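You operate a simulated robot arm through the tools that you are given. There is no shell and no other tool. Be economical: measure what you need, move in short steps, check, and stop when the job is done.

Carry out the task below with a simulated robot arm. There is one attempt and no reset: what you move stays moved.

TASK
Flush the jet pipes with the beaker of LIME OFF, then let the water out.
Fine: tip it in, beaker back, run the jets till no streak shows, five seconds at least, stop them, only then tub lever to OPEN. Set down upright: clear beaker.

The check looks at the end state, three seconds after you hand in, the way a careful person would. Anything else that was tipped, shoved, dropped, spilled or broken makes it a failure.

THE ROBOT
A 7-joint arm with a two-finger parallel gripper, fixed in place. Base frame: the origin is at the foot of the arm, x ahead of it, y to its left, z up. Units: mm, degrees, N and s.
With the tool pointing down near the work surface it reaches from about 100 to 660 mm from the base axis. Its first joint turns from -115.0 to 115.0 degrees. Payload 3.91 kg.
The tool frame sits at the grasp point between the pads (the TCP): z along the fingers, y along the line on which they close. The tips reach 30 mm beyond it. The gripper opens to 110 mm. The fingers are 20 mm wide and 10 mm thick; the gripper's body (48 by 112 mm) begins 55 mm behind the TCP.
Orientation is told as [roll, pitch, yaw] about the base's x, y, z axes, in that order, counted from this pose: with the fingers straight down and closing along the base's y, the tool's x points along the base's -x, its y along +y and its z along -z.

THE INTERFACE
- The arm moves only by the tool apply_moves. Its argument "rows" is text: rows parted by semicolons, each of 7 numbers parted by spaces: the shift along the base's x, y, z in mm, then the turn, a rotation vector about the base's x, y, z in degrees, then the gripper command, from -1 (fully open) to 1 (shut), values between in proportion. In form: tx ty tz wx wy wz grip; .... A call has 1 to 20 rows; each row is the pose to reach, as a shift and turn from the pose commanded when the call began. Each row takes 0.2 s and may step no farther than 50 mm and 8.6 degrees from the row before; otherwise, or with a gripper value out of range, the whole call is refused. A pose out of reach is approached as far as the arm can. The call stops where the force on the tool passes 40 N (or 10 N more than at its start, if that is more) or the arm is blocked; 0.2 s more then pass. The fingers move at their own pace (about 108 mm/s each) and stop on an object; they squeeze with about 32 N. The grip force told is the motor's: it shows also when the fingers shut on nothing. Time passes only in rows, and 0.2 s behind the last, so rows that repeat a pose let the fingers close. It gives the time, the measured TCP pose, the force on the tool (base axes), the opening and the grip force at its end, in the units of the frame above (readings bear some noise), with the torque about the TCP (base axes, N m) and any sound that the robot's microphone picked up.
- Cameras (640 x 400 px; columns grow to the right, rows downward): "scene" is fixed at [393.3, -495.8, 1244.2]; the picture's right is [-0.75, 0.66, 0.00], its down [0.65, 0.75, -0.14] and it looks along [-0.09, -0.10, -0.99] (base axes); focal length 214 px, centre (320, 200). "wrist" rides on the gripper at [72, 17, -103] in the tool frame; the picture's right is [-0.23, 0.97, 0.00], its down [-0.76, -0.18, -0.62] and it looks along [-0.61, -0.14, 0.78] (tool axes); focal length 222 px, centre (320, 200). There is no depth. A picture from a camera that has moved, and an enlarged one, comes with that camera's place and axes in the base frame and with its lens. The place of the scene camera against the robot may be out by one fixed shift of up to 25 mm in any direction.
- camera(camera): a new picture of that camera. It takes no simulated time.
- move_column(by): slides the trunk up (or, below 0, down) by that many mm; the arm rides with it, the base frame stays. It gives what a move gives, with no picture.
- close_up(camera, box): a new picture of the part [left, top, right, bottom] of that camera's present view, enlarged. It takes no simulated time.
- close_job(): hands the job in; it is judged then, once.

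Work in short steps. Places have to be worked out from the pictures, the camera data and where the tool is seen: move nearer, look again, correct. Check each grasp and each placing, and mend what went wrong. You have 120 turns and 68 pictures in all, those below and enlarged ones among them. Open the gripper and draw the arm clear of the work before you hand the job in, unless the task says otherwise; then end with one line.

The tools are called by a JSON object that holds its "name" and its "arguments". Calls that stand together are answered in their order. apply_moves: Moves the arm, as the interface text tells. Its arguments: {"type":"object","properties":{"rows":{"type":"string"}},"required":["rows"]} The other tools are called the same way: move_column (by) slides the trunk up or down; camera (camera) takes a picture; close_up (camera, box) takes an enlarged picture of a part of a camera's view; close_job () hands the job in.

At the start:

```text
clock: 0.0
position: [283.9, -354.3, 831.7]
orientation: [0.0, 0.0, 0.0]
contact_force: [0.3, 0.2, 0.6]
moment: [0.02, -0.01, 0.01]
finger_gap: 110.1
finger_force: 0.0
trunk travel left (down, up): [-475.0, 515.0]
```

scene: 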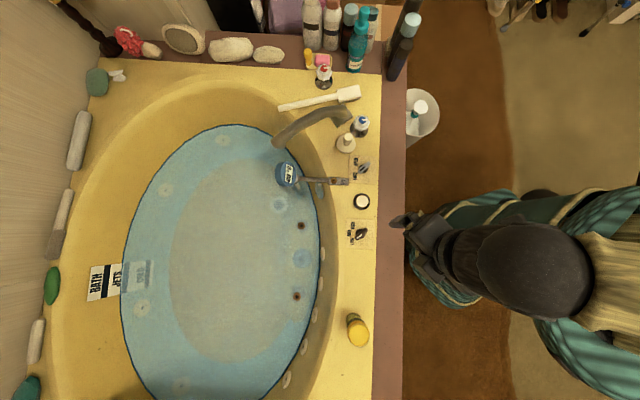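
wrist: 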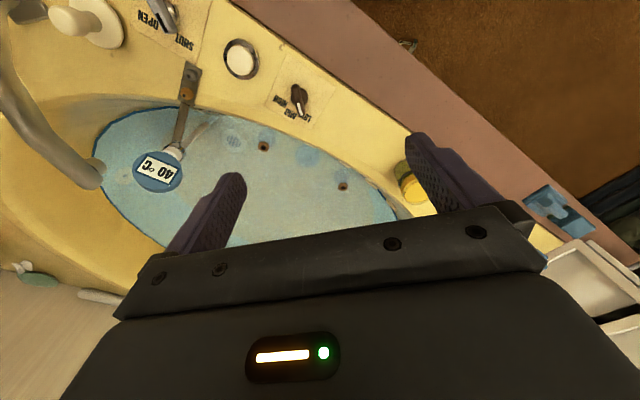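

I start by enlarging the regions with bottles and controls in the scene view to identify the beaker of LIME OFF and the controls.

{"name": "close_up", "arguments": {"camera": "scene", "box": [300, 130, 400, 260]}}

{"name": "close_up", "arguments": {"camera": "scene", "box": [260, 40, 460, 170]}}

{"name": "close_up", "arguments": {"camera": "scene", "box": [270, 280, 400, 400]}}

{"name": "close_up", "arguments": {"camera": "wrist", "box": [0, 0, 400, 250]}}

```text
3.08 times, centred on (350, 195) of scene
camera zoom: at [393.3, -495.8, 1244.2], right [-0.75, 0.66, 0.0], down [0.65, 0.75, -0.14], along [-0.09, -0.1, -0.99], focal length 660 px, centre (228, 215)
```

zoom: 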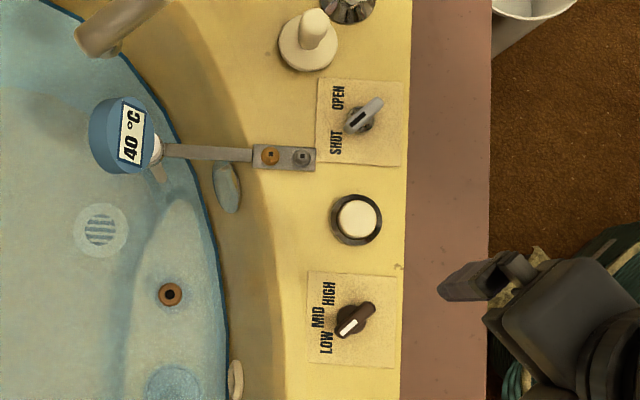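

```text
3.08 times, centred on (360, 105) of scene
camera zoom: at [393.3, -495.8, 1244.2], right [-0.75, 0.66, 0.0], down [0.65, 0.75, -0.14], along [-0.09, -0.1, -0.99], focal length 660 px, centre (197, 492)
```

zoom: 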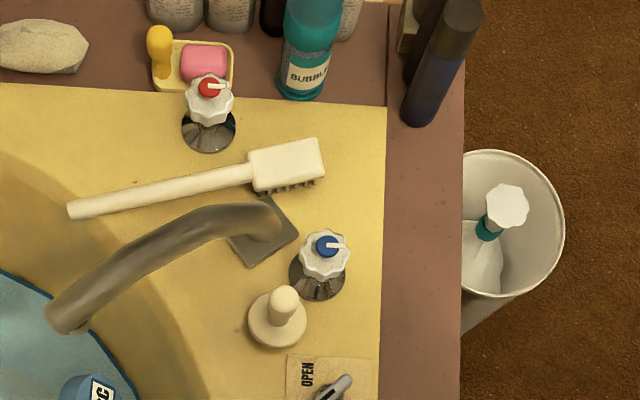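

```text
3.33 times, centred on (335, 340) of scene
camera zoom: at [393.3, -495.8, 1244.2], right [-0.75, 0.66, 0.0], down [0.65, 0.75, -0.14], along [-0.09, -0.1, -0.99], focal length 715 px, centre (270, -267)
```

zoom: 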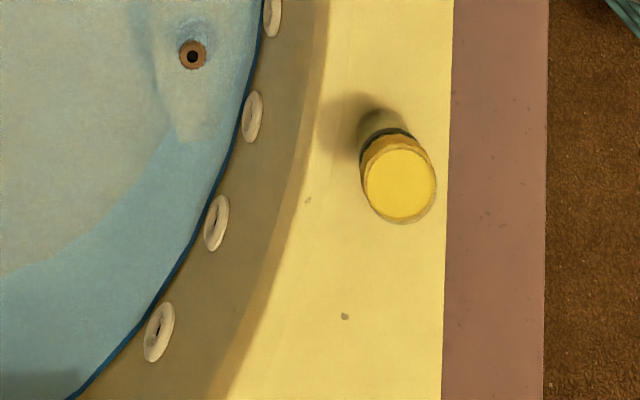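

```text
1.60 times, centred on (200, 125) of wrist
camera zoom: at [211.2, -338.1, 935.1], right [0.23, 0.97, 0.0], down [0.76, -0.18, 0.62], along [0.61, -0.14, -0.78], focal length 355 px, centre (512, 320)
```

zoom: 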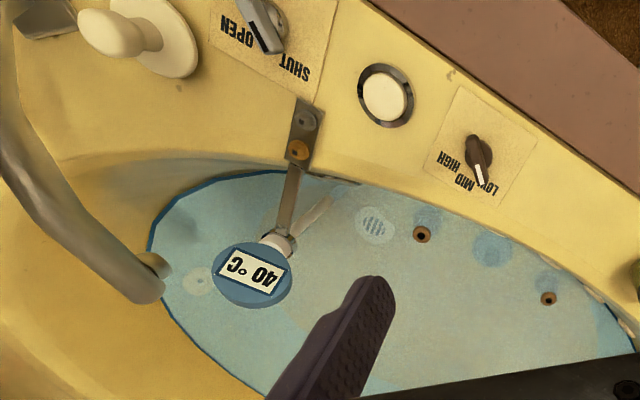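

The yellow-topped vessel near scene (357,330) may be the beaker; I look at the sign on the far side and then move the wrist camera nearer for a better view of the beaker and controls.

{"name": "close_up", "arguments": {"camera": "scene", "box": [70, 240, 170, 310]}}

{"name": "apply_moves", "arguments": {"rows": "0 25 0 0 0 0 -1; 0 50 0 0 0 0 -1; 10 75 0 0 0 0 -1; 20 100 0 0 0 0 -1; 30 120 0 0 0 0 -1; 40 140 0 0 0 0 -1"}}

{"name": "camera", "arguments": {"camera": "wrist"}}

```text
5.71 times, centred on (120, 275) of scene
camera zoom: at [393.3, -495.8, 1244.2], right [-0.75, 0.66, 0.0], down [0.65, 0.75, -0.14], along [-0.09, -0.1, -0.99], focal length 1226 px, centre (1463, -229)
```

zoom: 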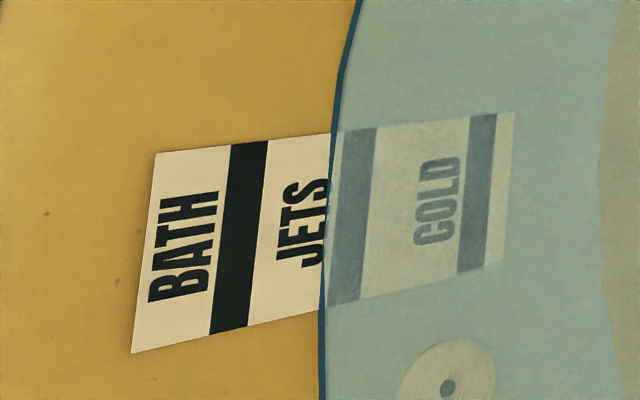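

```text
clock: 1.4
position: [323.7, -216.5, 830.9]
orientation: [0.0, 0.0, -0.1]
contact_force: [-0.1, -0.2, -0.6]
moment: [-0.02, 0.03, 0.02]
finger_gap: 109.9
finger_force: 0.2
trunk travel left (down, up): [-475.0, 515.0]
```

```text
60 pictures are left
camera wrist: at [250.7, -199.2, 934.5], right [0.23, 0.97, 0.0], down [0.76, -0.18, 0.62], along [0.61, -0.14, -0.78], focal length 222 px, centre (320, 200)
```

wrist: 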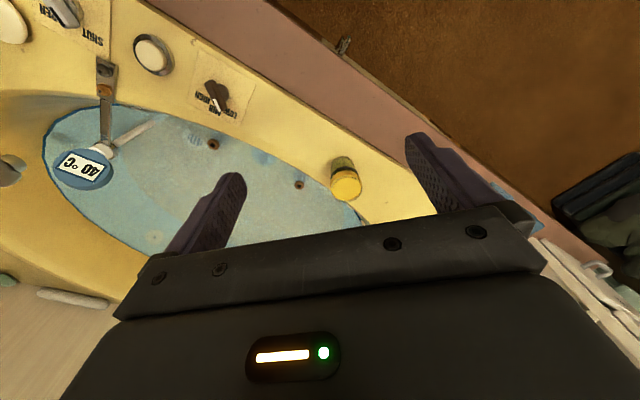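

The yellow cup sits near (495,-210). I enlarge it to see how its label reads.

{"name": "close_up", "arguments": {"camera": "wrist", "box": [290, 120, 410, 220]}}

{"name": "close_up", "arguments": {"camera": "wrist", "box": [0, 0, 260, 150]}}

```text
4.00 times, centred on (350, 170) of wrist
camera zoom: at [250.7, -199.2, 934.5], right [0.23, 0.97, 0.0], down [0.76, -0.18, 0.62], along [0.61, -0.14, -0.78], focal length 888 px, centre (200, 320)
```

zoom: 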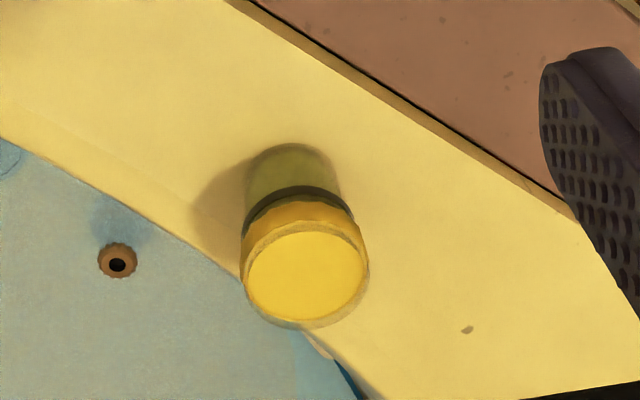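

```text
2.46 times, centred on (130, 75) of wrist
camera zoom: at [250.7, -199.2, 934.5], right [0.23, 0.97, 0.0], down [0.76, -0.18, 0.62], along [0.61, -0.14, -0.78], focal length 547 px, centre (788, 508)
```

zoom: 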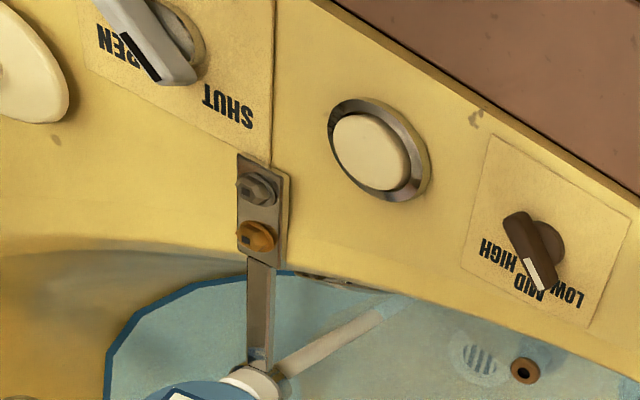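

The beaker is at about (506,-205), top near z≈590, and the deck is near z≈512. I turn the tool to yaw toward the beaker and descend behind it, well clear.

{"name": "apply_moves", "arguments": {"rows": "0 20 -30 0 0 -7.5 -1; 0 40 -60 0 0 -15 -1; 0 60 -90 0 0 -22 -1; 0 70 -120 0 0 -22 -1"}}

{"name": "apply_moves", "arguments": {"rows": "0 0 0 -3 -7.4 0 -1; 0 0 0 -6 -14.8 0 -1; 0 0 0 -9 -22.2 0 -1; 0 0 0 -12 -29.6 0 -1; 0 0 0 -15 -37 0 -1; 0 0 0 -18 -44.4 0 -1; 0 0 0 -21 -52 0 -1; 0 0 0 -24 -59.3 0 -1; 0 0 0 -24 -59.3 0 -1"}}

{"name": "camera", "arguments": {"camera": "wrist"}}

{"name": "camera", "arguments": {"camera": "scene"}}

```text
clock: 2.4
position: [323.4, -143.9, 711.7]
orientation: [-0.1, 0.0, -22.0]
contact_force: [0.8, 0.4, -0.2]
moment: [-0.02, 0.01, 0.0]
finger_gap: 110.0
finger_force: 0.1
trunk travel left (down, up): [-475.0, 515.0]
```

```text
clock: 4.4
position: [391.2, -212.6, 617.1]
orientation: [-0.1, -64.1, -21.9]
contact_force: [0.1, -0.1, 0.3]
moment: [-0.04, 0.0, 0.01]
finger_gap: 110.0
finger_force: 0.0
out of reach, approached as far as the arm can: row 1, 2, 3, 4, 5, 6, 7, 8, 9
trunk travel left (down, up): [-475.0, 515.0]
```

```text
57 pictures are left
camera wrist: at [281.9, -150.2, 597.5], right [0.46, 0.87, 0.2], down [-0.28, -0.08, 0.96], along [0.85, -0.49, 0.2], focal length 222 px, centre (320, 200)
```

wrist: 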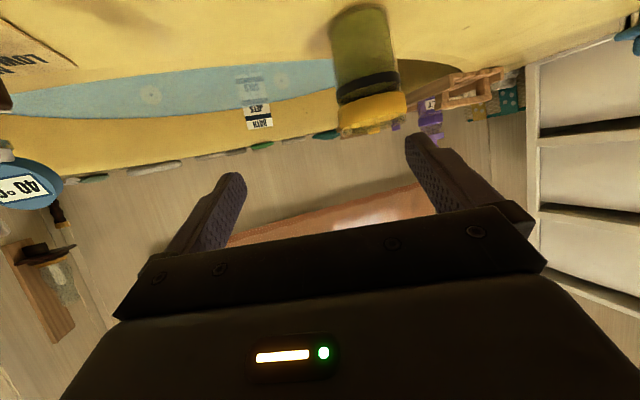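

```text
56 pictures are left
```

scene: 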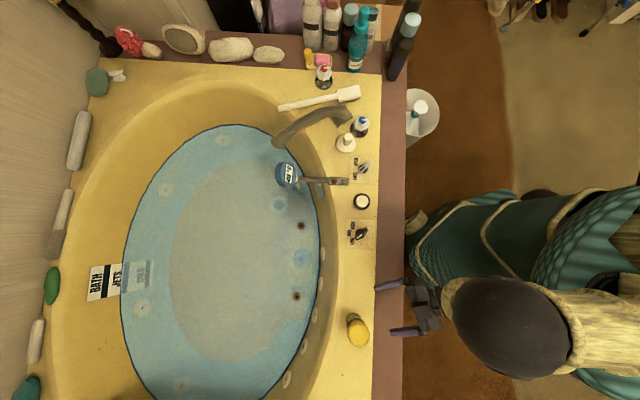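

The arm clamped at (391,-213,617) because the pose was too close in; it is clear of everything. I enlarge the beaker for shape and position.

{"name": "close_up", "arguments": {"camera": "wrist", "box": [300, 0, 440, 150]}}

{"name": "close_up", "arguments": {"camera": "scene", "box": [330, 260, 450, 370]}}

```text
2.67 times, centred on (370, 75) of wrist
camera zoom: at [281.9, -150.2, 597.5], right [0.46, 0.87, 0.2], down [-0.28, -0.08, 0.96], along [0.85, -0.49, 0.2], focal length 592 px, centre (187, 533)
```

zoom: 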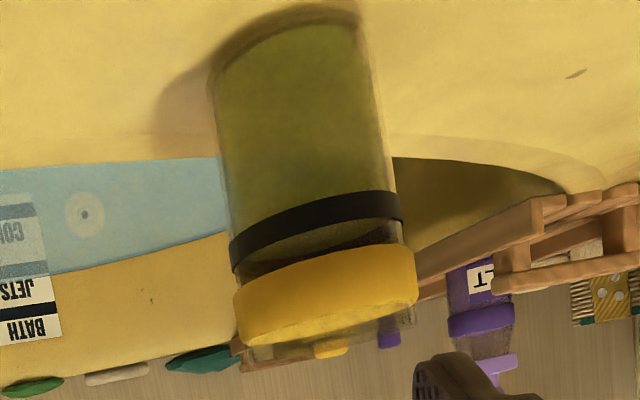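

```text
3.64 times, centred on (390, 315) of scene
camera zoom: at [393.3, -495.8, 1244.2], right [-0.75, 0.66, 0.0], down [0.65, 0.75, -0.14], along [-0.09, -0.1, -0.99], focal length 780 px, centre (66, -218)
```

zoom: 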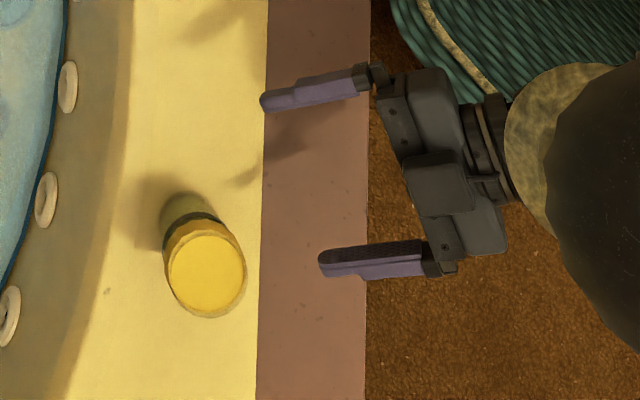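

The vessel seems to hold green liquid with a yellow top that could be a lid or a reflection. I make a small upward move to learn the commanded reference, then view from closer above.

{"name": "apply_moves", "arguments": {"rows": "0 0 10 0 0 0 -1;0 0 10 0 0 0 -1"}}

```text
clock: 5.0
position: [396.2, -219.6, 626.4]
orientation: [0.1, -64.0, -22.0]
contact_force: [-0.6, 0.9, -0.1]
moment: [0.01, 0.0, 0.03]
finger_gap: 109.9
finger_force: 0.0
out of reach, approached as far as the arm can: row 1, 2
trunk travel left (down, up): [-475.0, 515.0]
```

{"name": "apply_moves", "arguments": {"rows": "0 0 20 3 7.4 0 -1; 0 0 40 6 14.8 0 -1; 20 0 40 9 22.2 0 -1; 40 0 40 12 29.6 0 -1; 40 0 40 15 37 0 -1; 40 0 40 18 44.4 0 -1; 40 0 40 21 52 0 -1; 40 0 40 24 59.3 0 -1; 40 0 40 24 59.3 0 -1"}}

```text
clock: 7.0
position: [438.7, -220.3, 666.7]
orientation: [0.0, 0.2, -22.0]
contact_force: [0.1, 0.1, 0.7]
moment: [0.02, 0.02, 0.0]
finger_gap: 109.8
finger_force: 0.0
out of reach, approached as far as the arm can: row 1, 2
trunk travel left (down, up): [-475.0, 515.0]
```

The reference follows the real pose. The tool is now vertical at (439,-220,667); I look at the beaker from here.

{"name": "camera", "arguments": {"camera": "wrist"}}

```text
53 pictures are left
camera wrist: at [377.4, -177.3, 770.1], right [0.58, 0.82, 0.0], down [0.64, -0.45, 0.62], along [0.51, -0.36, -0.78], focal length 222 px, centre (320, 200)
```

wrist: 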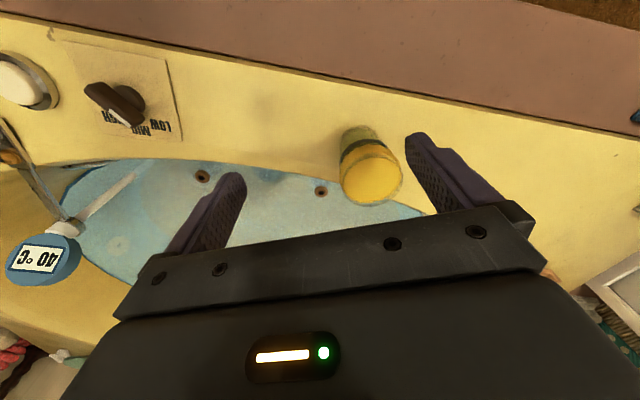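

{"name": "close_up", "arguments": {"camera": "wrist", "box": [325, 115, 415, 215]}}

{"name": "close_up", "arguments": {"camera": "wrist", "box": [0, 30, 220, 170]}}

```text
4.00 times, centred on (370, 165) of wrist
camera zoom: at [377.4, -177.3, 770.1], right [0.58, 0.82, 0.0], down [0.64, -0.45, 0.62], along [0.51, -0.36, -0.78], focal length 888 px, centre (120, 340)
```

zoom: 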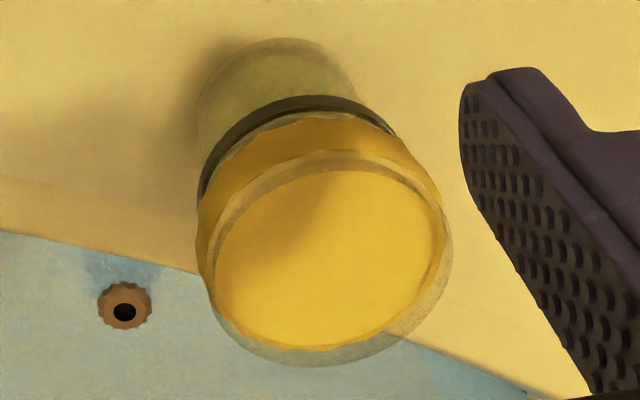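

```text
2.86 times, centred on (110, 100) of wrist
camera zoom: at [377.4, -177.3, 770.1], right [0.58, 0.82, 0.0], down [0.64, -0.45, 0.62], along [0.51, -0.36, -0.78], focal length 635 px, centre (920, 486)
```

zoom: 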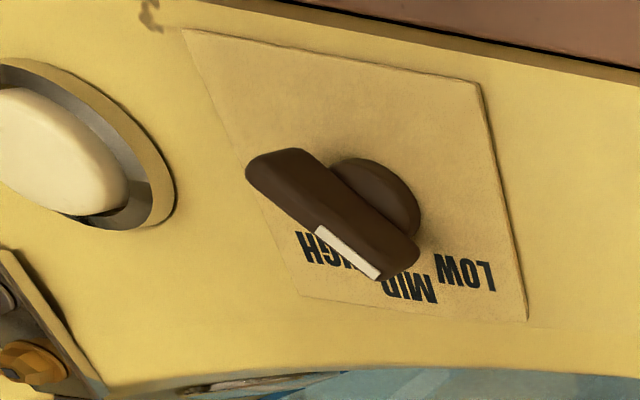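

Rim centre solves to (505,-205,587), diameter ~60, deck z≈511. I tilt the tool to 62° and back off behind the beaker, ready for a near-horizontal grasp.

{"name": "apply_moves", "arguments": {"rows": "-8 14 0 -2.9 -7.2 0 -1; -16 28 0 -5.8 -14.4 0 -1; -24 40 0 -8.7 -21.6 0 -1; -27 52 -5 -11.6 -28.8 0 -1; -27 52 -10 -14.5 -36 0 -1; -27 52 -15 -17.4 -43.2 0 -1; -27 52 -20 -20.3 -50.4 0 -1; -27 52 -27 -23.2 -57.5 0 -1; -27 52 -27 -23.2 -57.5 0 -1"}}

{"name": "close_up", "arguments": {"camera": "scene", "box": [310, 240, 470, 380]}}

```text
clock: 9.0
position: [427.2, -177.7, 624.8]
orientation: [0.0, -61.9, -22.0]
contact_force: [-0.4, 1.3, 0.0]
moment: [0.0, 0.02, -0.01]
finger_gap: 110.1
finger_force: 0.0
out of reach, approached as far as the arm can: row 5, 6, 7, 8, 9
trunk travel left (down, up): [-475.0, 515.0]
```

```text
2.86 times, centred on (390, 310) of scene
camera zoom: at [393.3, -495.8, 1244.2], right [-0.75, 0.66, 0.0], down [0.65, 0.75, -0.14], along [-0.09, -0.1, -0.99], focal length 613 px, centre (120, -114)
```

zoom: 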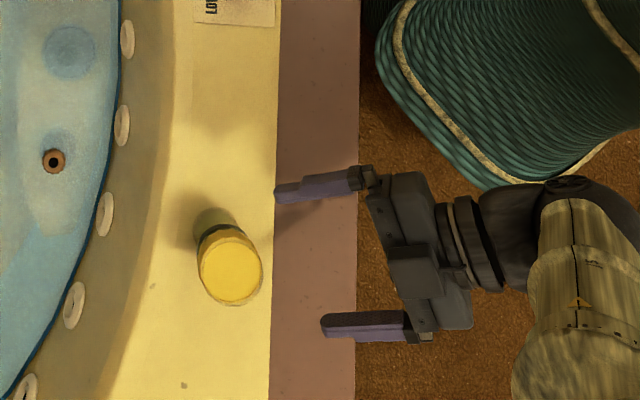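

Lateral alignment looks good. I lower in steps to z≈560 with the fingers straddling the beaker's line.

{"name": "apply_moves", "arguments": {"rows": "0 0 -15 0 0 0 -1; 0 0 -30 0 0 0 -1; 0 0 -30 0 0 0 -1"}}

```text
clock: 9.8
position: [427.4, -178.2, 594.7]
orientation: [0.0, -62.0, -21.9]
contact_force: [0.4, 0.3, -0.1]
moment: [0.02, -0.02, -0.01]
finger_gap: 109.9
finger_force: 0.0
trunk travel left (down, up): [-475.0, 515.0]
```

{"name": "apply_moves", "arguments": {"rows": "0 0 -20 0 0 0 -1; 0 0 -38 0 0 0 -1; 0 0 -38 0 0 0 -1"}}

{"name": "camera", "arguments": {"camera": "wrist"}}

```text
clock: 10.6
position: [430.0, -177.8, 556.8]
orientation: [0.0, -62.0, -22.1]
contact_force: [0.2, -0.4, 0.0]
moment: [-0.01, -0.01, 0.02]
finger_gap: 110.0
finger_force: 0.1
trunk travel left (down, up): [-475.0, 515.0]
```

```text
49 pictures are left
camera wrist: at [318.5, -114.9, 541.0], right [0.46, 0.86, 0.2], down [-0.25, -0.09, 0.96], along [0.85, -0.5, 0.17], focal length 222 px, centre (320, 200)
```

wrist: 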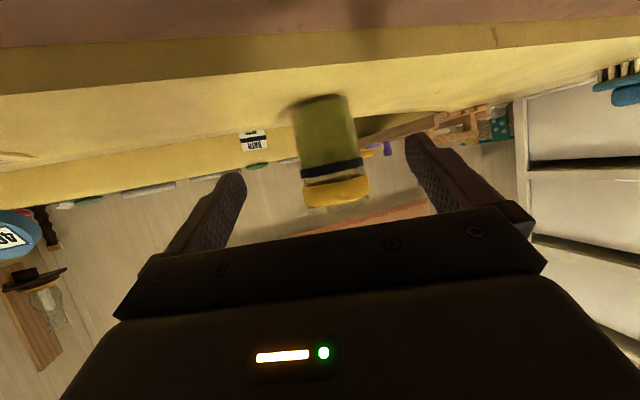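

{"name": "close_up", "arguments": {"camera": "wrist", "box": [275, 80, 395, 220]}}

```text
2.86 times, centred on (335, 150) of wrist
camera zoom: at [318.5, -114.9, 541.0], right [0.46, 0.86, 0.2], down [-0.25, -0.09, 0.96], along [0.85, -0.5, 0.17], focal length 635 px, centre (277, 343)
```

zoom: 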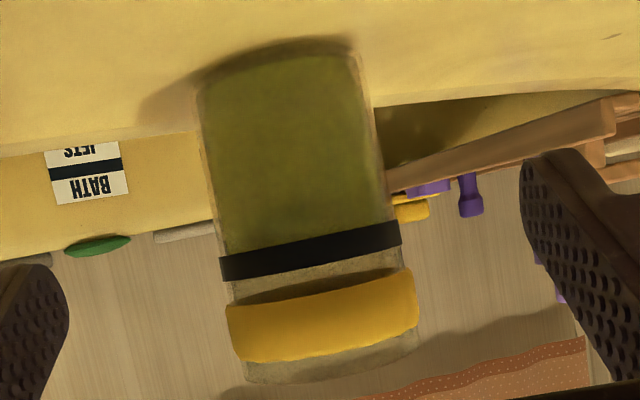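

The beaker sits between the fingers' paths. I advance partway and look again at the banding at the top to decide whether it has a lid.

{"name": "apply_moves", "arguments": {"rows": "20 -7 0 0 0 0 -1; 40 -14 0 0 0 0 -1; 40 -14 0 0 0 0 -1"}}

{"name": "close_up", "arguments": {"camera": "wrist", "box": [260, 60, 420, 240]}}

```text
clock: 11.4
position: [469.5, -190.4, 557.6]
orientation: [0.0, -62.1, -22.1]
contact_force: [1.0, 0.0, 0.5]
moment: [0.03, 0.01, -0.06]
finger_gap: 110.0
finger_force: 0.0
trunk travel left (down, up): [-475.0, 515.0]
```

```text
2.22 times, centred on (340, 150) of wrist
camera zoom: at [358.6, -128.4, 541.9], right [0.46, 0.86, 0.2], down [-0.25, -0.09, 0.96], along [0.85, -0.5, 0.17], focal length 494 px, centre (276, 311)
```

zoom: 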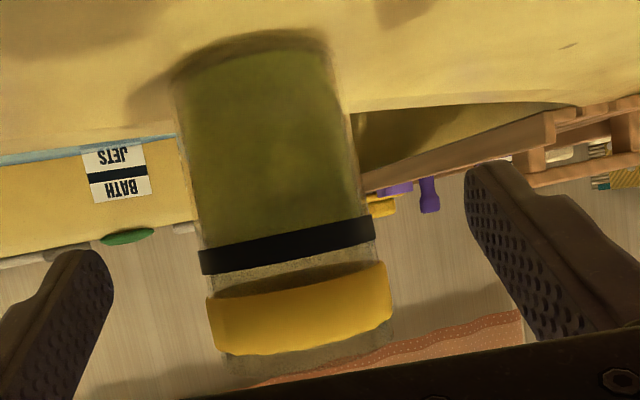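

The banding suggests something yellow near the rim above the green liquid. I take a tight enlargement from the scene camera to see whether that is a lid.

{"name": "close_up", "arguments": {"camera": "scene", "box": [340, 305, 376, 350]}}

{"name": "close_up", "arguments": {"camera": "wrist", "box": [310, 130, 400, 195]}}

```text
8.89 times, centred on (358, 328) of scene
camera zoom: at [393.3, -495.8, 1244.2], right [-0.75, 0.66, 0.0], down [0.65, 0.75, -0.14], along [-0.09, -0.1, -0.99], focal length 1906 px, centre (-18, -933)
```

zoom: 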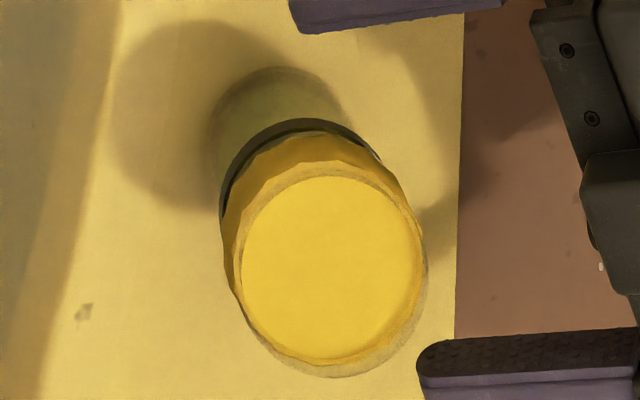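

```text
6.15 times, centred on (355, 162) of wrist
camera zoom: at [358.6, -128.4, 541.9], right [0.46, 0.86, 0.2], down [-0.25, -0.09, 0.96], along [0.85, -0.5, 0.17], focal length 1367 px, centre (105, 431)
```

zoom: 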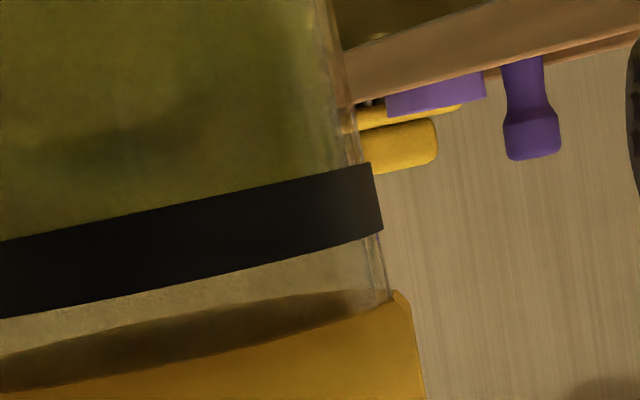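

The yellow part is a knurled lid, so I should check whether this is really the LIME OFF beaker. I look for another beaker in the surroundings.

{"name": "close_up", "arguments": {"camera": "scene", "box": [290, 0, 450, 100]}}

{"name": "close_up", "arguments": {"camera": "scene", "box": [395, 85, 450, 145]}}

{"name": "close_up", "arguments": {"camera": "wrist", "box": [300, 0, 640, 200]}}

```text
4.00 times, centred on (370, 50) of scene
camera zoom: at [393.3, -495.8, 1244.2], right [-0.75, 0.66, 0.0], down [0.65, 0.75, -0.14], along [-0.09, -0.1, -0.99], focal length 858 px, centre (120, 800)
```

zoom: 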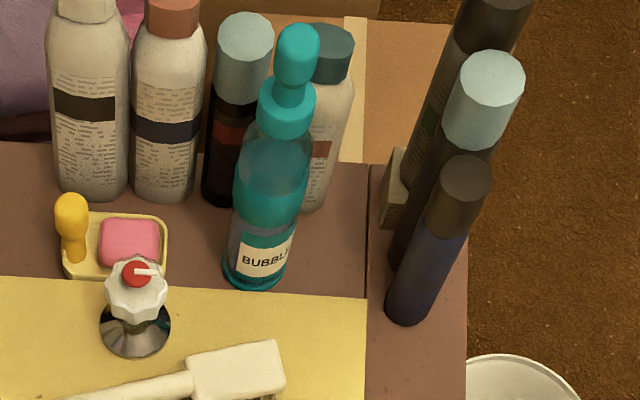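

```text
6.67 times, centred on (422, 115) of scene
camera zoom: at [393.3, -495.8, 1244.2], right [-0.75, 0.66, 0.0], down [0.65, 0.75, -0.14], along [-0.09, -0.1, -0.99], focal length 1430 px, centre (-363, 767)
```

zoom: 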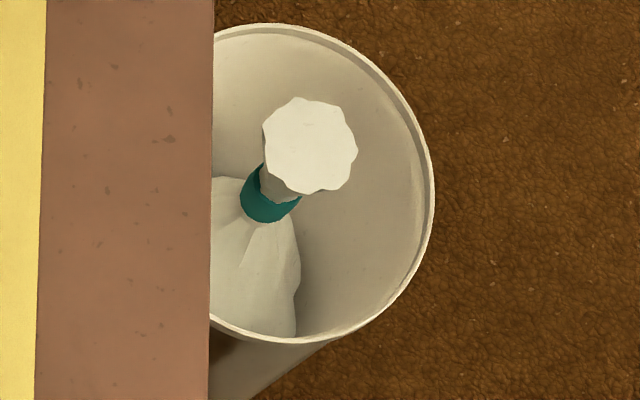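

```text
1.88 times, centred on (470, 100) of wrist
camera zoom: at [358.6, -128.4, 541.9], right [0.46, 0.86, 0.2], down [-0.25, -0.09, 0.96], along [0.85, -0.5, 0.17], focal length 418 px, centre (38, 388)
```

zoom: 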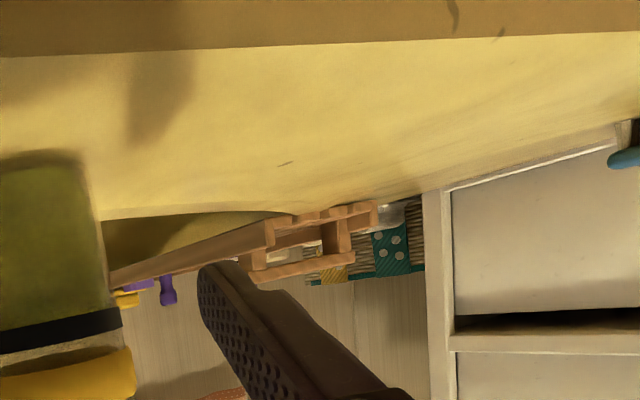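

No other beaker is seen yet, but the area to the robot's left (+y) is out of view. I back off and turn to look there before touching anything.

{"name": "apply_moves", "arguments": {"rows": "-20 7 0 0 0 0 -1; -40 14 0 0 0 0 -1; -40 14 40 2.9 7.2 0 -1; -40 14 85 5.8 14.4 0 -1; -40 14 130 8.7 21.6 0 -1; -40 20 175 11.6 28.8 0 -1; -50 30 220 14.5 36 0 -1; -60 50 240 17.4 43.2 0 -1; -70 70 250 20.3 50.4 0 -1; -80 90 250 23.2 57.5 0 -1"}}

{"name": "apply_moves", "arguments": {"rows": "0 20 0 0 0 8 -1; 0 40 0 0 0 16 -1; 0 60 0 0 0 24 -1; 0 80 0 0 0 32 -1; 0 100 0 0 0 40 -1; 0 120 0 0 0 48 -1; 0 140 0 0 0 56 -1; 0 160 0 0 0 64 -1"}}

{"name": "camera", "arguments": {"camera": "wrist"}}

```text
clock: 13.6
position: [388.2, -98.0, 808.3]
orientation: [0.0, 0.1, -22.1]
contact_force: [0.9, -0.1, -0.4]
moment: [0.01, 0.02, -0.03]
finger_gap: 109.9
finger_force: 0.1
trunk travel left (down, up): [-475.0, 515.0]
```

```text
clock: 15.4
position: [388.3, 60.2, 806.8]
orientation: [0.1, 0.0, 42.1]
contact_force: [-0.2, -0.2, 0.3]
moment: [-0.03, -0.01, -0.02]
finger_gap: 109.7
finger_force: 0.0
trunk travel left (down, up): [-475.0, 515.0]
```

```text
41 pictures are left
camera wrist: at [323.5, 23.9, 910.3], right [-0.48, 0.87, 0.0], down [0.68, 0.38, 0.62], along [0.54, 0.3, -0.78], focal length 222 px, centre (320, 200)
```

wrist: 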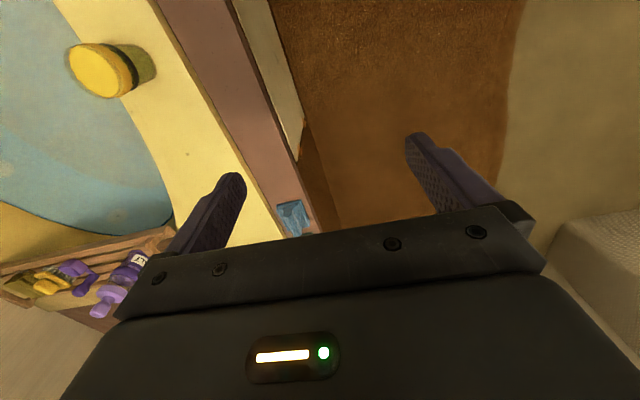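

{"name": "close_up", "arguments": {"camera": "wrist", "box": [240, 170, 340, 240]}}

{"name": "close_up", "arguments": {"camera": "wrist", "box": [50, 20, 180, 120]}}

{"name": "close_up", "arguments": {"camera": "wrist", "box": [0, 220, 180, 330]}}

```text
5.71 times, centred on (290, 205) of wrist
camera zoom: at [323.5, 23.9, 910.3], right [-0.48, 0.87, 0.0], down [0.68, 0.38, 0.62], along [0.54, 0.3, -0.78], focal length 1269 px, centre (491, 171)
```

zoom: 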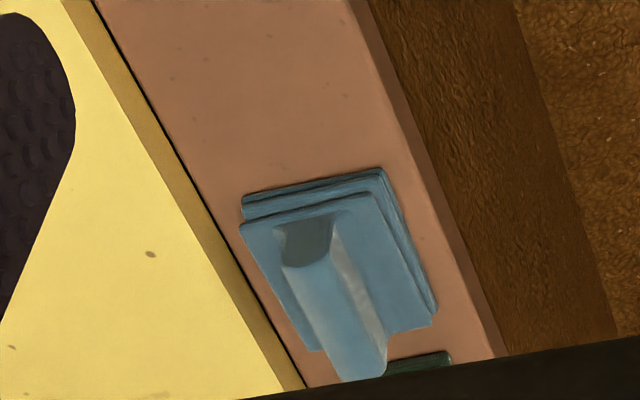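

```text
4.00 times, centred on (115, 70) of wrist
camera zoom: at [323.5, 23.9, 910.3], right [-0.48, 0.87, 0.0], down [0.68, 0.38, 0.62], along [0.54, 0.3, -0.78], focal length 888 px, centre (1140, 720)
```

zoom: 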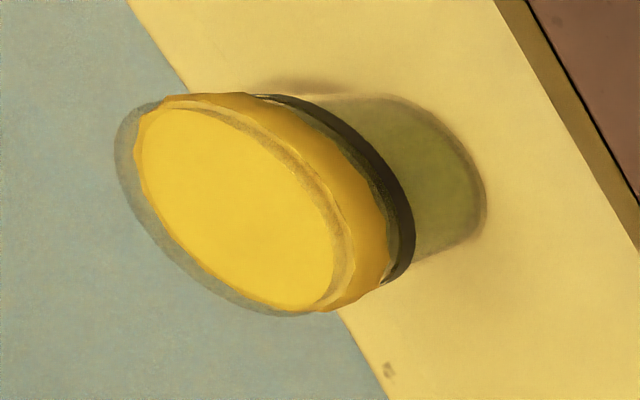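

```text
3.56 times, centred on (90, 275) of wrist
camera zoom: at [323.5, 23.9, 910.3], right [-0.48, 0.87, 0.0], down [0.68, 0.38, 0.62], along [0.54, 0.3, -0.78], focal length 790 px, centre (1138, -67)
```

zoom: 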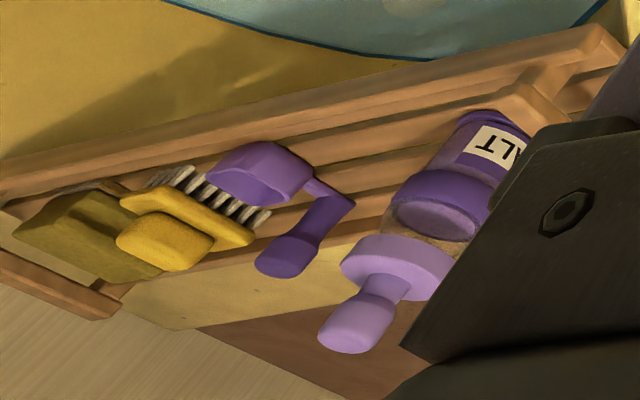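

This is the only beaker-like vessel (translucent, yellow inside the glass rim). I return, grasp it, and will test carefully over the tub with pictures.

{"name": "apply_moves", "arguments": {"rows": "0 -20 0 0 0 -8 -1; 0 -40 0 0 0 -16 -1; 0 -60 0 0 0 -24 -1; 0 -80 0 0 0 -32 -1; 0 -100 0 0 0 -40 -1; 0 -120 0 0 0 -48 -1; 0 -140 0 0 0 -56 -1; 0 -158 0 0 0 -64 -1"}}

{"name": "apply_moves", "arguments": {"rows": "10 -20 0 -2.9 -7.2 0 -1; 20 -40 -10 -5.8 -14.4 0 -1; 30 -60 -30 -8.7 -21.6 0 -1; 40 -70 -75 -11.6 -28.8 0 -1; 40 -76 -120 -14.5 -36 0 -1; 40 -80 -165 -17.4 -43.2 0 -1; 40 -80 -210 -20.3 -50.4 0 -1; 40 -80 -240 -23.2 -57.5 0 -1; 40 -80 -257 -23.2 -57.5 0 -1; 40 -80 -257 -23.2 -57.5 0 -1"}}

```text
clock: 17.2
position: [388.3, -98.2, 808.7]
orientation: [0.0, 0.0, -22.1]
contact_force: [0.3, 0.8, -0.1]
moment: [-0.01, 0.02, 0.01]
finger_gap: 110.2
finger_force: 0.0
trunk travel left (down, up): [-475.0, 515.0]
```

```text
clock: 19.4
position: [429.3, -179.7, 549.6]
orientation: [0.0, -62.0, -22.0]
contact_force: [0.5, 0.1, -0.2]
moment: [-0.02, 0.0, -0.02]
finger_gap: 110.1
finger_force: 0.0
trunk travel left (down, up): [-475.0, 515.0]
```

Now I advance to the beaker's axis (505,-205), leaving the fingers open, and check centring before closing.

{"name": "apply_moves", "arguments": {"rows": "20 -7 0 0 0 0 -1; 40 -14 0 0 0 0 -1; 60 -20 0 0 0 0 -1; 74 -26 0 0 0 0 -1; 74 -26 0 0 0 0 -1"}}

{"name": "close_up", "arguments": {"camera": "scene", "box": [310, 270, 430, 370]}}

```text
clock: 20.6
position: [503.0, -205.9, 548.9]
orientation: [-0.1, -62.0, -22.0]
contact_force: [0.2, -0.6, -0.1]
moment: [0.0, -0.01, -0.02]
finger_gap: 110.2
finger_force: 0.0
trunk travel left (down, up): [-475.0, 515.0]
```

```text
4.00 times, centred on (370, 320) of scene
camera zoom: at [393.3, -495.8, 1244.2], right [-0.75, 0.66, 0.0], down [0.65, 0.75, -0.14], along [-0.09, -0.1, -0.99], focal length 858 px, centre (120, -280)
```

zoom: 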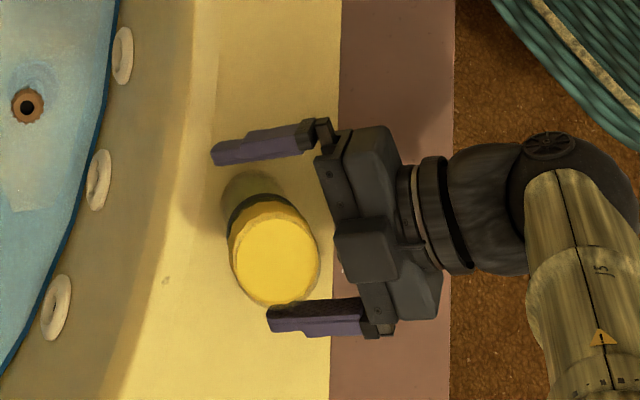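

The beaker is between the fingers. I close in place.

{"name": "apply_moves", "arguments": {"rows": "0 0 0 0 0 0 -0.2; 0 0 0 0 0 0 0.1; 0 0 0 0 0 0 0.5; 0 0 0 0 0 0 1; 0 0 0 0 0 0 1"}}

```text
clock: 21.8
position: [502.9, -205.3, 550.1]
orientation: [0.0, -61.9, -22.0]
contact_force: [-0.6, -0.9, 0.5]
moment: [-0.12, 0.02, -0.03]
finger_gap: 54.8
finger_force: 32.3
trunk travel left (down, up): [-475.0, 515.0]
```

Gripped at 54.8 mm. I lift slowly straight up.

{"name": "apply_moves", "arguments": {"rows": "0 0 8 0 0 0 1; 0 0 20 0 0 0 1; 0 0 35 0 0 0 1; 0 0 50 0 0 0 1; 0 0 65 0 0 0 1; 0 0 65 0 0 0 1"}}

{"name": "close_up", "arguments": {"camera": "scene", "box": [310, 280, 410, 370]}}

```text
clock: 23.2
position: [501.1, -203.9, 615.5]
orientation: [-0.1, -62.1, -21.9]
contact_force: [0.5, 0.5, -1.4]
moment: [0.01, 0.02, 0.0]
finger_gap: 54.6
finger_force: 31.8
trunk travel left (down, up): [-475.0, 515.0]
```

```text
4.44 times, centred on (360, 325) of scene
camera zoom: at [393.3, -495.8, 1244.2], right [-0.75, 0.66, 0.0], down [0.65, 0.75, -0.14], along [-0.09, -0.1, -0.99], focal length 953 px, centre (142, -356)
```

zoom: 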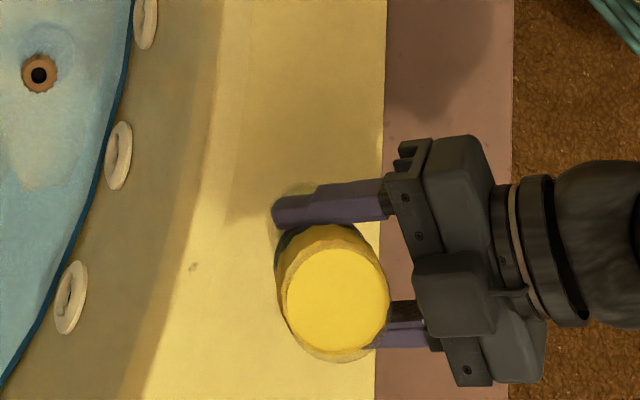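

Lifted cleanly (about 0.15–0.2 kg). I carry it level over the near water, toward (480,-480,640), yawing with the arm.

{"name": "apply_moves", "arguments": {"rows": "-1 -14 8 0 0 -1 1; -2 -34 16 0 0 -3 1; -3 -55 25 0 0 -5 1; -5 -76 25 0 0 -7 1; -6 -97 25 0 0 -9 1; -8 -118 25 0 0 -11 1; -10 -139 25 0 0 -13 1; -11 -160 25 0 0 -15 1; -13 -181 25 0 0 -17 1; -14 -202 25 0 0 -19 1; -16 -223 25 0 0 -21 1; -18 -244 25 0 0 -22 1; -20 -262 25 0 0 -23 1; -21 -276 25 0 0 -23 1; -21 -276 25 0 0 -23 1"}}

{"name": "camera", "arguments": {"camera": "scene"}}

```text
clock: 26.4
position: [480.5, -479.7, 641.5]
orientation: [0.0, -62.0, -45.0]
contact_force: [0.6, 0.4, -1.4]
moment: [0.03, 0.02, 0.0]
finger_gap: 54.3
finger_force: 32.1
trunk travel left (down, up): [-475.0, 515.0]
```

```text
35 pictures are left
```

scene: 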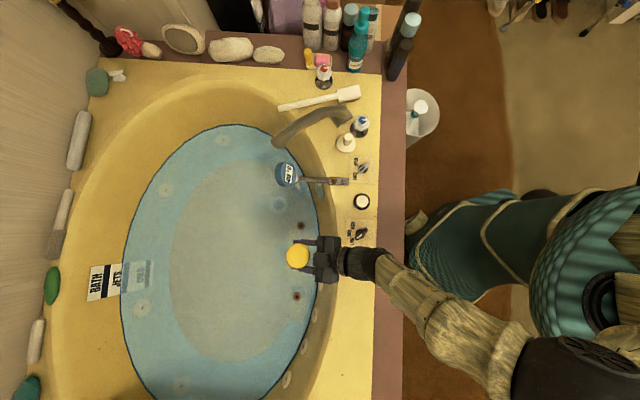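

The beaker is over water. I extend 30 mm further and tilt sideways to 40° as a test.

{"name": "apply_moves", "arguments": {"rows": "10 -10 0 0 0 0 1; 21 -21 0 0 0 0 1; 21 -21 0 -5.6 5.6 0 1; 21 -21 0 -11.3 11.3 0 1; 21 -21 0 -17 17 0 1; 21 -21 0 -22.6 22.6 0 1; 21 -21 0 -28.3 28.3 0 1; 21 -21 0 -28.3 28.3 0 1"}}

{"name": "close_up", "arguments": {"camera": "scene", "box": [250, 200, 370, 310]}}

```text
clock: 28.2
position: [502.2, -502.9, 640.6]
orientation: [-60.8, -42.5, 5.6]
contact_force: [0.3, -0.6, -2.1]
moment: [0.01, -0.01, -0.03]
finger_gap: 54.2
finger_force: 32.2
trunk travel left (down, up): [-475.0, 515.0]
```

```text
3.64 times, centred on (310, 255) of scene
camera zoom: at [393.3, -495.8, 1244.2], right [-0.75, 0.66, 0.0], down [0.65, 0.75, -0.14], along [-0.09, -0.1, -0.99], focal length 780 px, centre (356, 0)
```

zoom: 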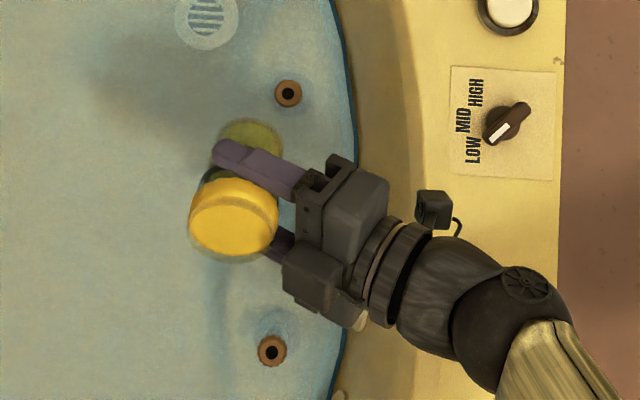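

{"name": "close_up", "arguments": {"camera": "scene", "box": [280, 225, 320, 275]}}

```text
8.00 times, centred on (300, 250) of scene
camera zoom: at [393.3, -495.8, 1244.2], right [-0.75, 0.66, 0.0], down [0.65, 0.75, -0.14], along [-0.09, -0.1, -0.99], focal length 1716 px, centre (480, -200)
```

zoom: 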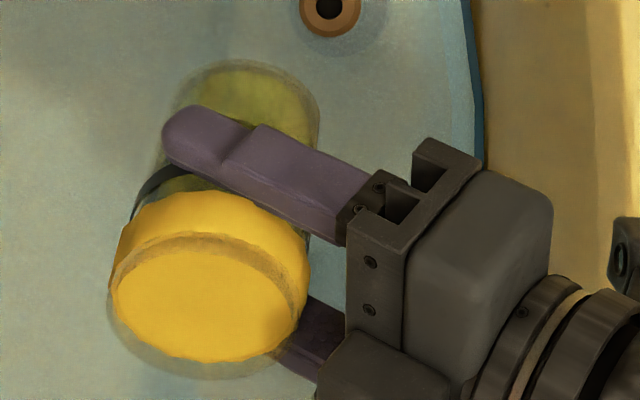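

The yellow is still in place at 40°. I tilt further, to about 75°, and look again.

{"name": "apply_moves", "arguments": {"rows": "0 0 0 -5.6 5.6 0 1; 0 0 0 -11.3 11.3 0 1; 0 0 0 -17 17 0 1; 0 0 0 -22.6 22.6 0 1; 0 0 0 -24.7 24.7 0 1; 0 0 0 -24.7 24.7 0 1"}}

{"name": "close_up", "arguments": {"camera": "scene", "box": [270, 225, 330, 285]}}

```text
clock: 29.6
position: [503.3, -501.5, 639.6]
orientation: [-82.9, -13.1, 16.3]
contact_force: [0.4, 0.7, -1.6]
moment: [-0.02, -0.01, 0.02]
finger_gap: 54.2
finger_force: 31.6
trunk travel left (down, up): [-475.0, 515.0]
```

```text
6.67 times, centred on (300, 255) of scene
camera zoom: at [393.3, -495.8, 1244.2], right [-0.75, 0.66, 0.0], down [0.65, 0.75, -0.14], along [-0.09, -0.1, -0.99], focal length 1430 px, centre (453, -167)
```

zoom: 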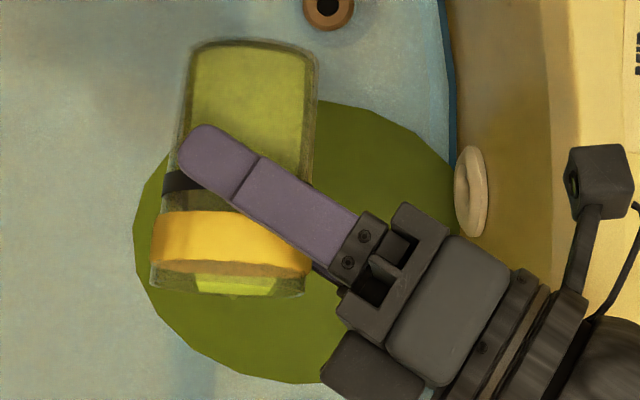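

Green liquid is pouring into the water; the yellow is just a ring insert. I continue to about 115° to empty it and hold.

{"name": "apply_moves", "arguments": {"rows": "0 0 0 -5.6 5.6 0 1; 0 0 0 -11.3 11.3 0 1; 0 0 0 -17 17 0 1; 0 0 0 -22.6 22.6 0 1; 0 0 0 -28.3 28.3 0 1; 0 0 0 -28.3 28.3 0 1; 0 0 0 -28.3 28.3 0 1; 0 0 0 -28.3 28.3 0 1; 0 0 0 -28.3 28.3 0 1; 0 0 0 -28.3 28.3 0 1; 0 0 0 -28.3 28.3 0 1; 0 0 0 -28.3 28.3 0 1"}}

{"name": "close_up", "arguments": {"camera": "scene", "box": [250, 205, 350, 295]}}

```text
clock: 32.2
position: [502.4, -501.7, 639.9]
orientation: [-102.4, 21.9, 14.6]
contact_force: [-1.1, 0.3, -0.2]
moment: [0.02, 0.0, 0.01]
finger_gap: 54.3
finger_force: 32.2
trunk travel left (down, up): [-475.0, 515.0]
```

```text
4.44 times, centred on (300, 250) of scene
camera zoom: at [393.3, -495.8, 1244.2], right [-0.75, 0.66, 0.0], down [0.65, 0.75, -0.14], along [-0.09, -0.1, -0.99], focal length 953 px, centre (409, -22)
```

zoom: 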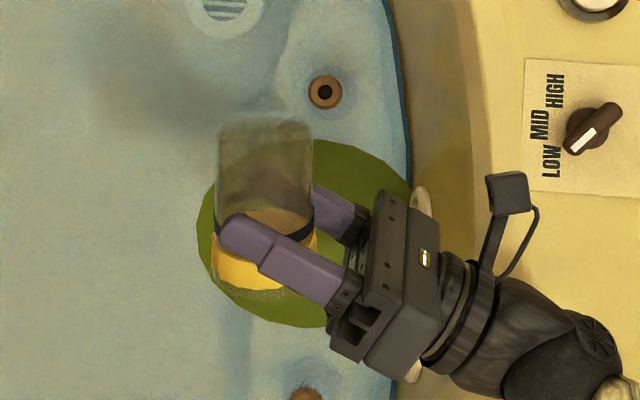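

The beaker now looks empty. I bring it back upright through 115°.

{"name": "apply_moves", "arguments": {"rows": "0 0 0 5.6 -5.6 0 1; 0 0 0 11.3 -11.3 0 1; 0 0 0 17 -17 0 1; 0 0 0 22.6 -22.6 0 1; 0 0 0 28.3 -28.3 0 1; 0 0 0 33.9 -33.9 0 1; 0 0 0 39.6 -39.6 0 1; 0 0 0 45.2 -45.2 0 1; 0 0 0 50.9 -50.9 0 1; 0 0 0 56.5 -56.5 0 1; 0 0 0 62.2 -62.2 0 1; 0 0 0 67.8 -67.8 0 1; 0 0 0 73.5 -73.5 0 1; 0 0 0 79.1 -79.1 0 1; 0 0 0 81.3 -81.3 0 1; 0 0 0 81.3 -81.3 0 1"}}

{"name": "close_up", "arguments": {"camera": "scene", "box": [250, 205, 350, 295]}}

```text
clock: 35.6
position: [502.2, -503.1, 640.6]
orientation: [0.1, -62.0, -45.1]
contact_force: [0.3, -0.2, 0.2]
moment: [-0.01, 0.01, 0.0]
finger_gap: 54.1
finger_force: 32.1
trunk travel left (down, up): [-475.0, 515.0]
```

```text
4.44 times, centred on (300, 250) of scene
camera zoom: at [393.3, -495.8, 1244.2], right [-0.75, 0.66, 0.0], down [0.65, 0.75, -0.14], along [-0.09, -0.1, -0.99], focal length 953 px, centre (409, -22)
```

zoom: 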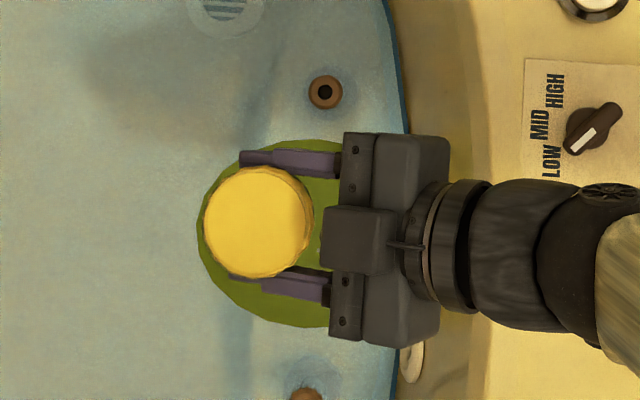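

Upright and empty. I carry it back the way it came, to above its original spot.

{"name": "apply_moves", "arguments": {"rows": "-10 12 0 0 0 0 1; -21 30 0 0 0 1 1; -21 50 0 0 0 3 1; -19 72 0 0 0 5 1; -17 94 0 0 0 7 1; -15 116 0 0 0 9 1; -13 138 0 0 0 11 1; -11 160 0 0 0 13 1; -9 182 0 0 0 15 1; -7 204 0 0 0 17 1; -5 226 0 0 0 19 1; -3 248 0 0 0 21 1; -1 270 0 0 0 22 1; 1 288 0 0 0 23 1; 1 298 0 0 0 23 1; 1 298 0 0 0 23 1"}}

{"name": "apply_moves", "arguments": {"rows": "0 0 -20 0 0 0 1; 0 0 -40 0 0 0 1; 0 0 -60 0 0 0 1; 0 0 -75 0 0 0 1; 0 0 -83 0 0 0 1; 0 0 -87 0 0 0 1; 0 0 -87 0 0 0 1"}}

```text
clock: 39.0
position: [503.1, -203.2, 639.8]
orientation: [0.1, -62.0, -22.0]
contact_force: [-0.7, -0.2, -0.7]
moment: [0.01, 0.03, -0.03]
finger_gap: 54.0
finger_force: 31.8
trunk travel left (down, up): [-475.0, 515.0]
```

```text
clock: 40.6
position: [503.6, -204.5, 553.0]
orientation: [0.0, -62.0, -22.0]
contact_force: [0.6, -0.2, -0.4]
moment: [0.0, 0.01, -0.01]
finger_gap: 54.0
finger_force: 32.0
trunk travel left (down, up): [-475.0, 515.0]
```

I lower the last few mm feeling for contact.

{"name": "apply_moves", "arguments": {"rows": "0 0 -1 0 0 0 1; 0 0 -2 0 0 0 1; 0 0 -3 0 0 0 1; 0 0 -3 0 0 0 1"}}

```text
clock: 41.6
position: [504.5, -203.1, 549.9]
orientation: [0.0, -62.0, -22.0]
contact_force: [-1.9, 1.8, 9.7]
moment: [-0.13, 0.14, -0.08]
finger_gap: 54.0
finger_force: 31.7
trunk travel left (down, up): [-475.0, 515.0]
```

Bottom contact felt (~10 N). I ease off slightly and open the fingers gradually.

{"name": "apply_moves", "arguments": {"rows": "0 0 0.7 0 0 0 1; 0 0 0.7 0 0 0 -0.1; 0 0 0.7 0 0 0 -0.5; 0 0 0.7 0 0 0 -1; 0 0 0.7 0 0 0 -1; 0 0 0.7 0 0 0 -1"}}

{"name": "close_up", "arguments": {"camera": "scene", "box": [310, 270, 430, 370]}}

```text
clock: 43.0
position: [503.4, -204.4, 550.2]
orientation: [0.0, -62.0, -22.0]
contact_force: [-0.3, -0.2, -0.4]
moment: [-0.03, 0.03, 0.01]
finger_gap: 110.1
finger_force: 0.1
trunk travel left (down, up): [-475.0, 515.0]
```

```text
4.00 times, centred on (370, 320) of scene
camera zoom: at [393.3, -495.8, 1244.2], right [-0.75, 0.66, 0.0], down [0.65, 0.75, -0.14], along [-0.09, -0.1, -0.99], focal length 858 px, centre (120, -280)
```

zoom: 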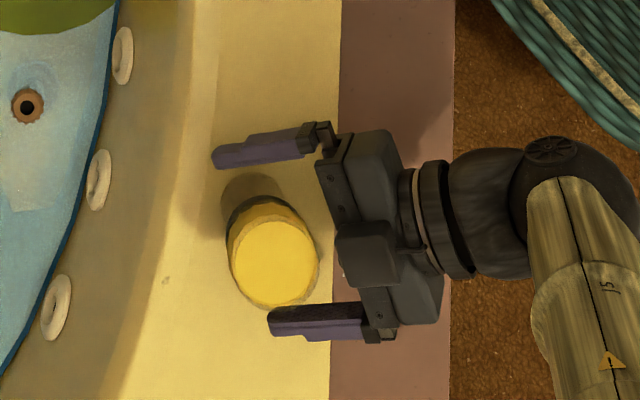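

The beaker stands upright on its spot. I back off, rise and return the tool to vertical.

{"name": "apply_moves", "arguments": {"rows": "-20 7 0 0 0 0 -1; -40 14 0 0 0 0 -1; -60 20 0 0 0 0 -1; -74 26 0 0 0 0 -1; -74 26 40 2.9 7.2 0 -1; -74 26 85 5.8 14.4 0 -1; -74 26 125 8.7 21.6 0 -1; -84 30 150 11.6 28.8 0 -1; -94 30 165 14.5 36 0 -1; -104 20 165 17.4 43.2 0 -1; -114 0 165 20.3 50.4 0 -1; -124 -20 165 23.2 57.5 0 -1; -134 -50 165 23.2 57.5 0 -1; -144 -90 165 23.2 57.5 0 -1; -154 -130 165 23.2 57.5 0 1; -164 -130 165 23.2 57.5 0 1"}}

{"name": "apply_moves", "arguments": {"rows": "-20 -20 -10 0 0 -8 1; -40 -30 -20 0 0 -16 1; -60 -40 -30 0 0 -24 1; -70 -50 -40 0 0 -24 1; -80 -60 -50 0 0 -24 1; -90 -70 -50 0 0 -24 1"}}

{"name": "camera", "arguments": {"camera": "wrist"}}

```text
clock: 46.4
position: [336.9, -335.1, 715.5]
orientation: [0.0, -0.1, -21.9]
contact_force: [-0.2, 0.0, 0.6]
moment: [0.02, 0.02, -0.01]
finger_gap: 0.0
finger_force: 17.2
trunk travel left (down, up): [-475.0, 515.0]
```

```text
clock: 47.8
position: [249.0, -404.2, 665.1]
orientation: [0.0, 0.1, -46.0]
contact_force: [0.1, 0.0, -0.1]
moment: [0.04, 0.01, -0.01]
finger_gap: 0.0
finger_force: 32.2
trunk travel left (down, up): [-475.0, 515.0]
```

```text
28 pictures are left
camera wrist: at [210.0, -339.8, 768.5], right [0.86, 0.51, 0.0], down [0.4, -0.67, 0.62], along [0.32, -0.53, -0.78], focal length 222 px, centre (320, 200)
```

wrist: 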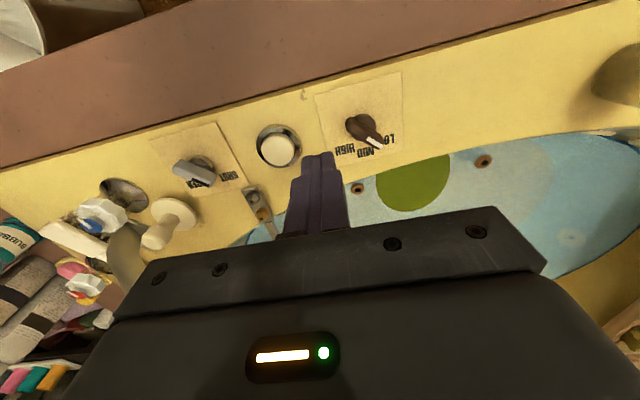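

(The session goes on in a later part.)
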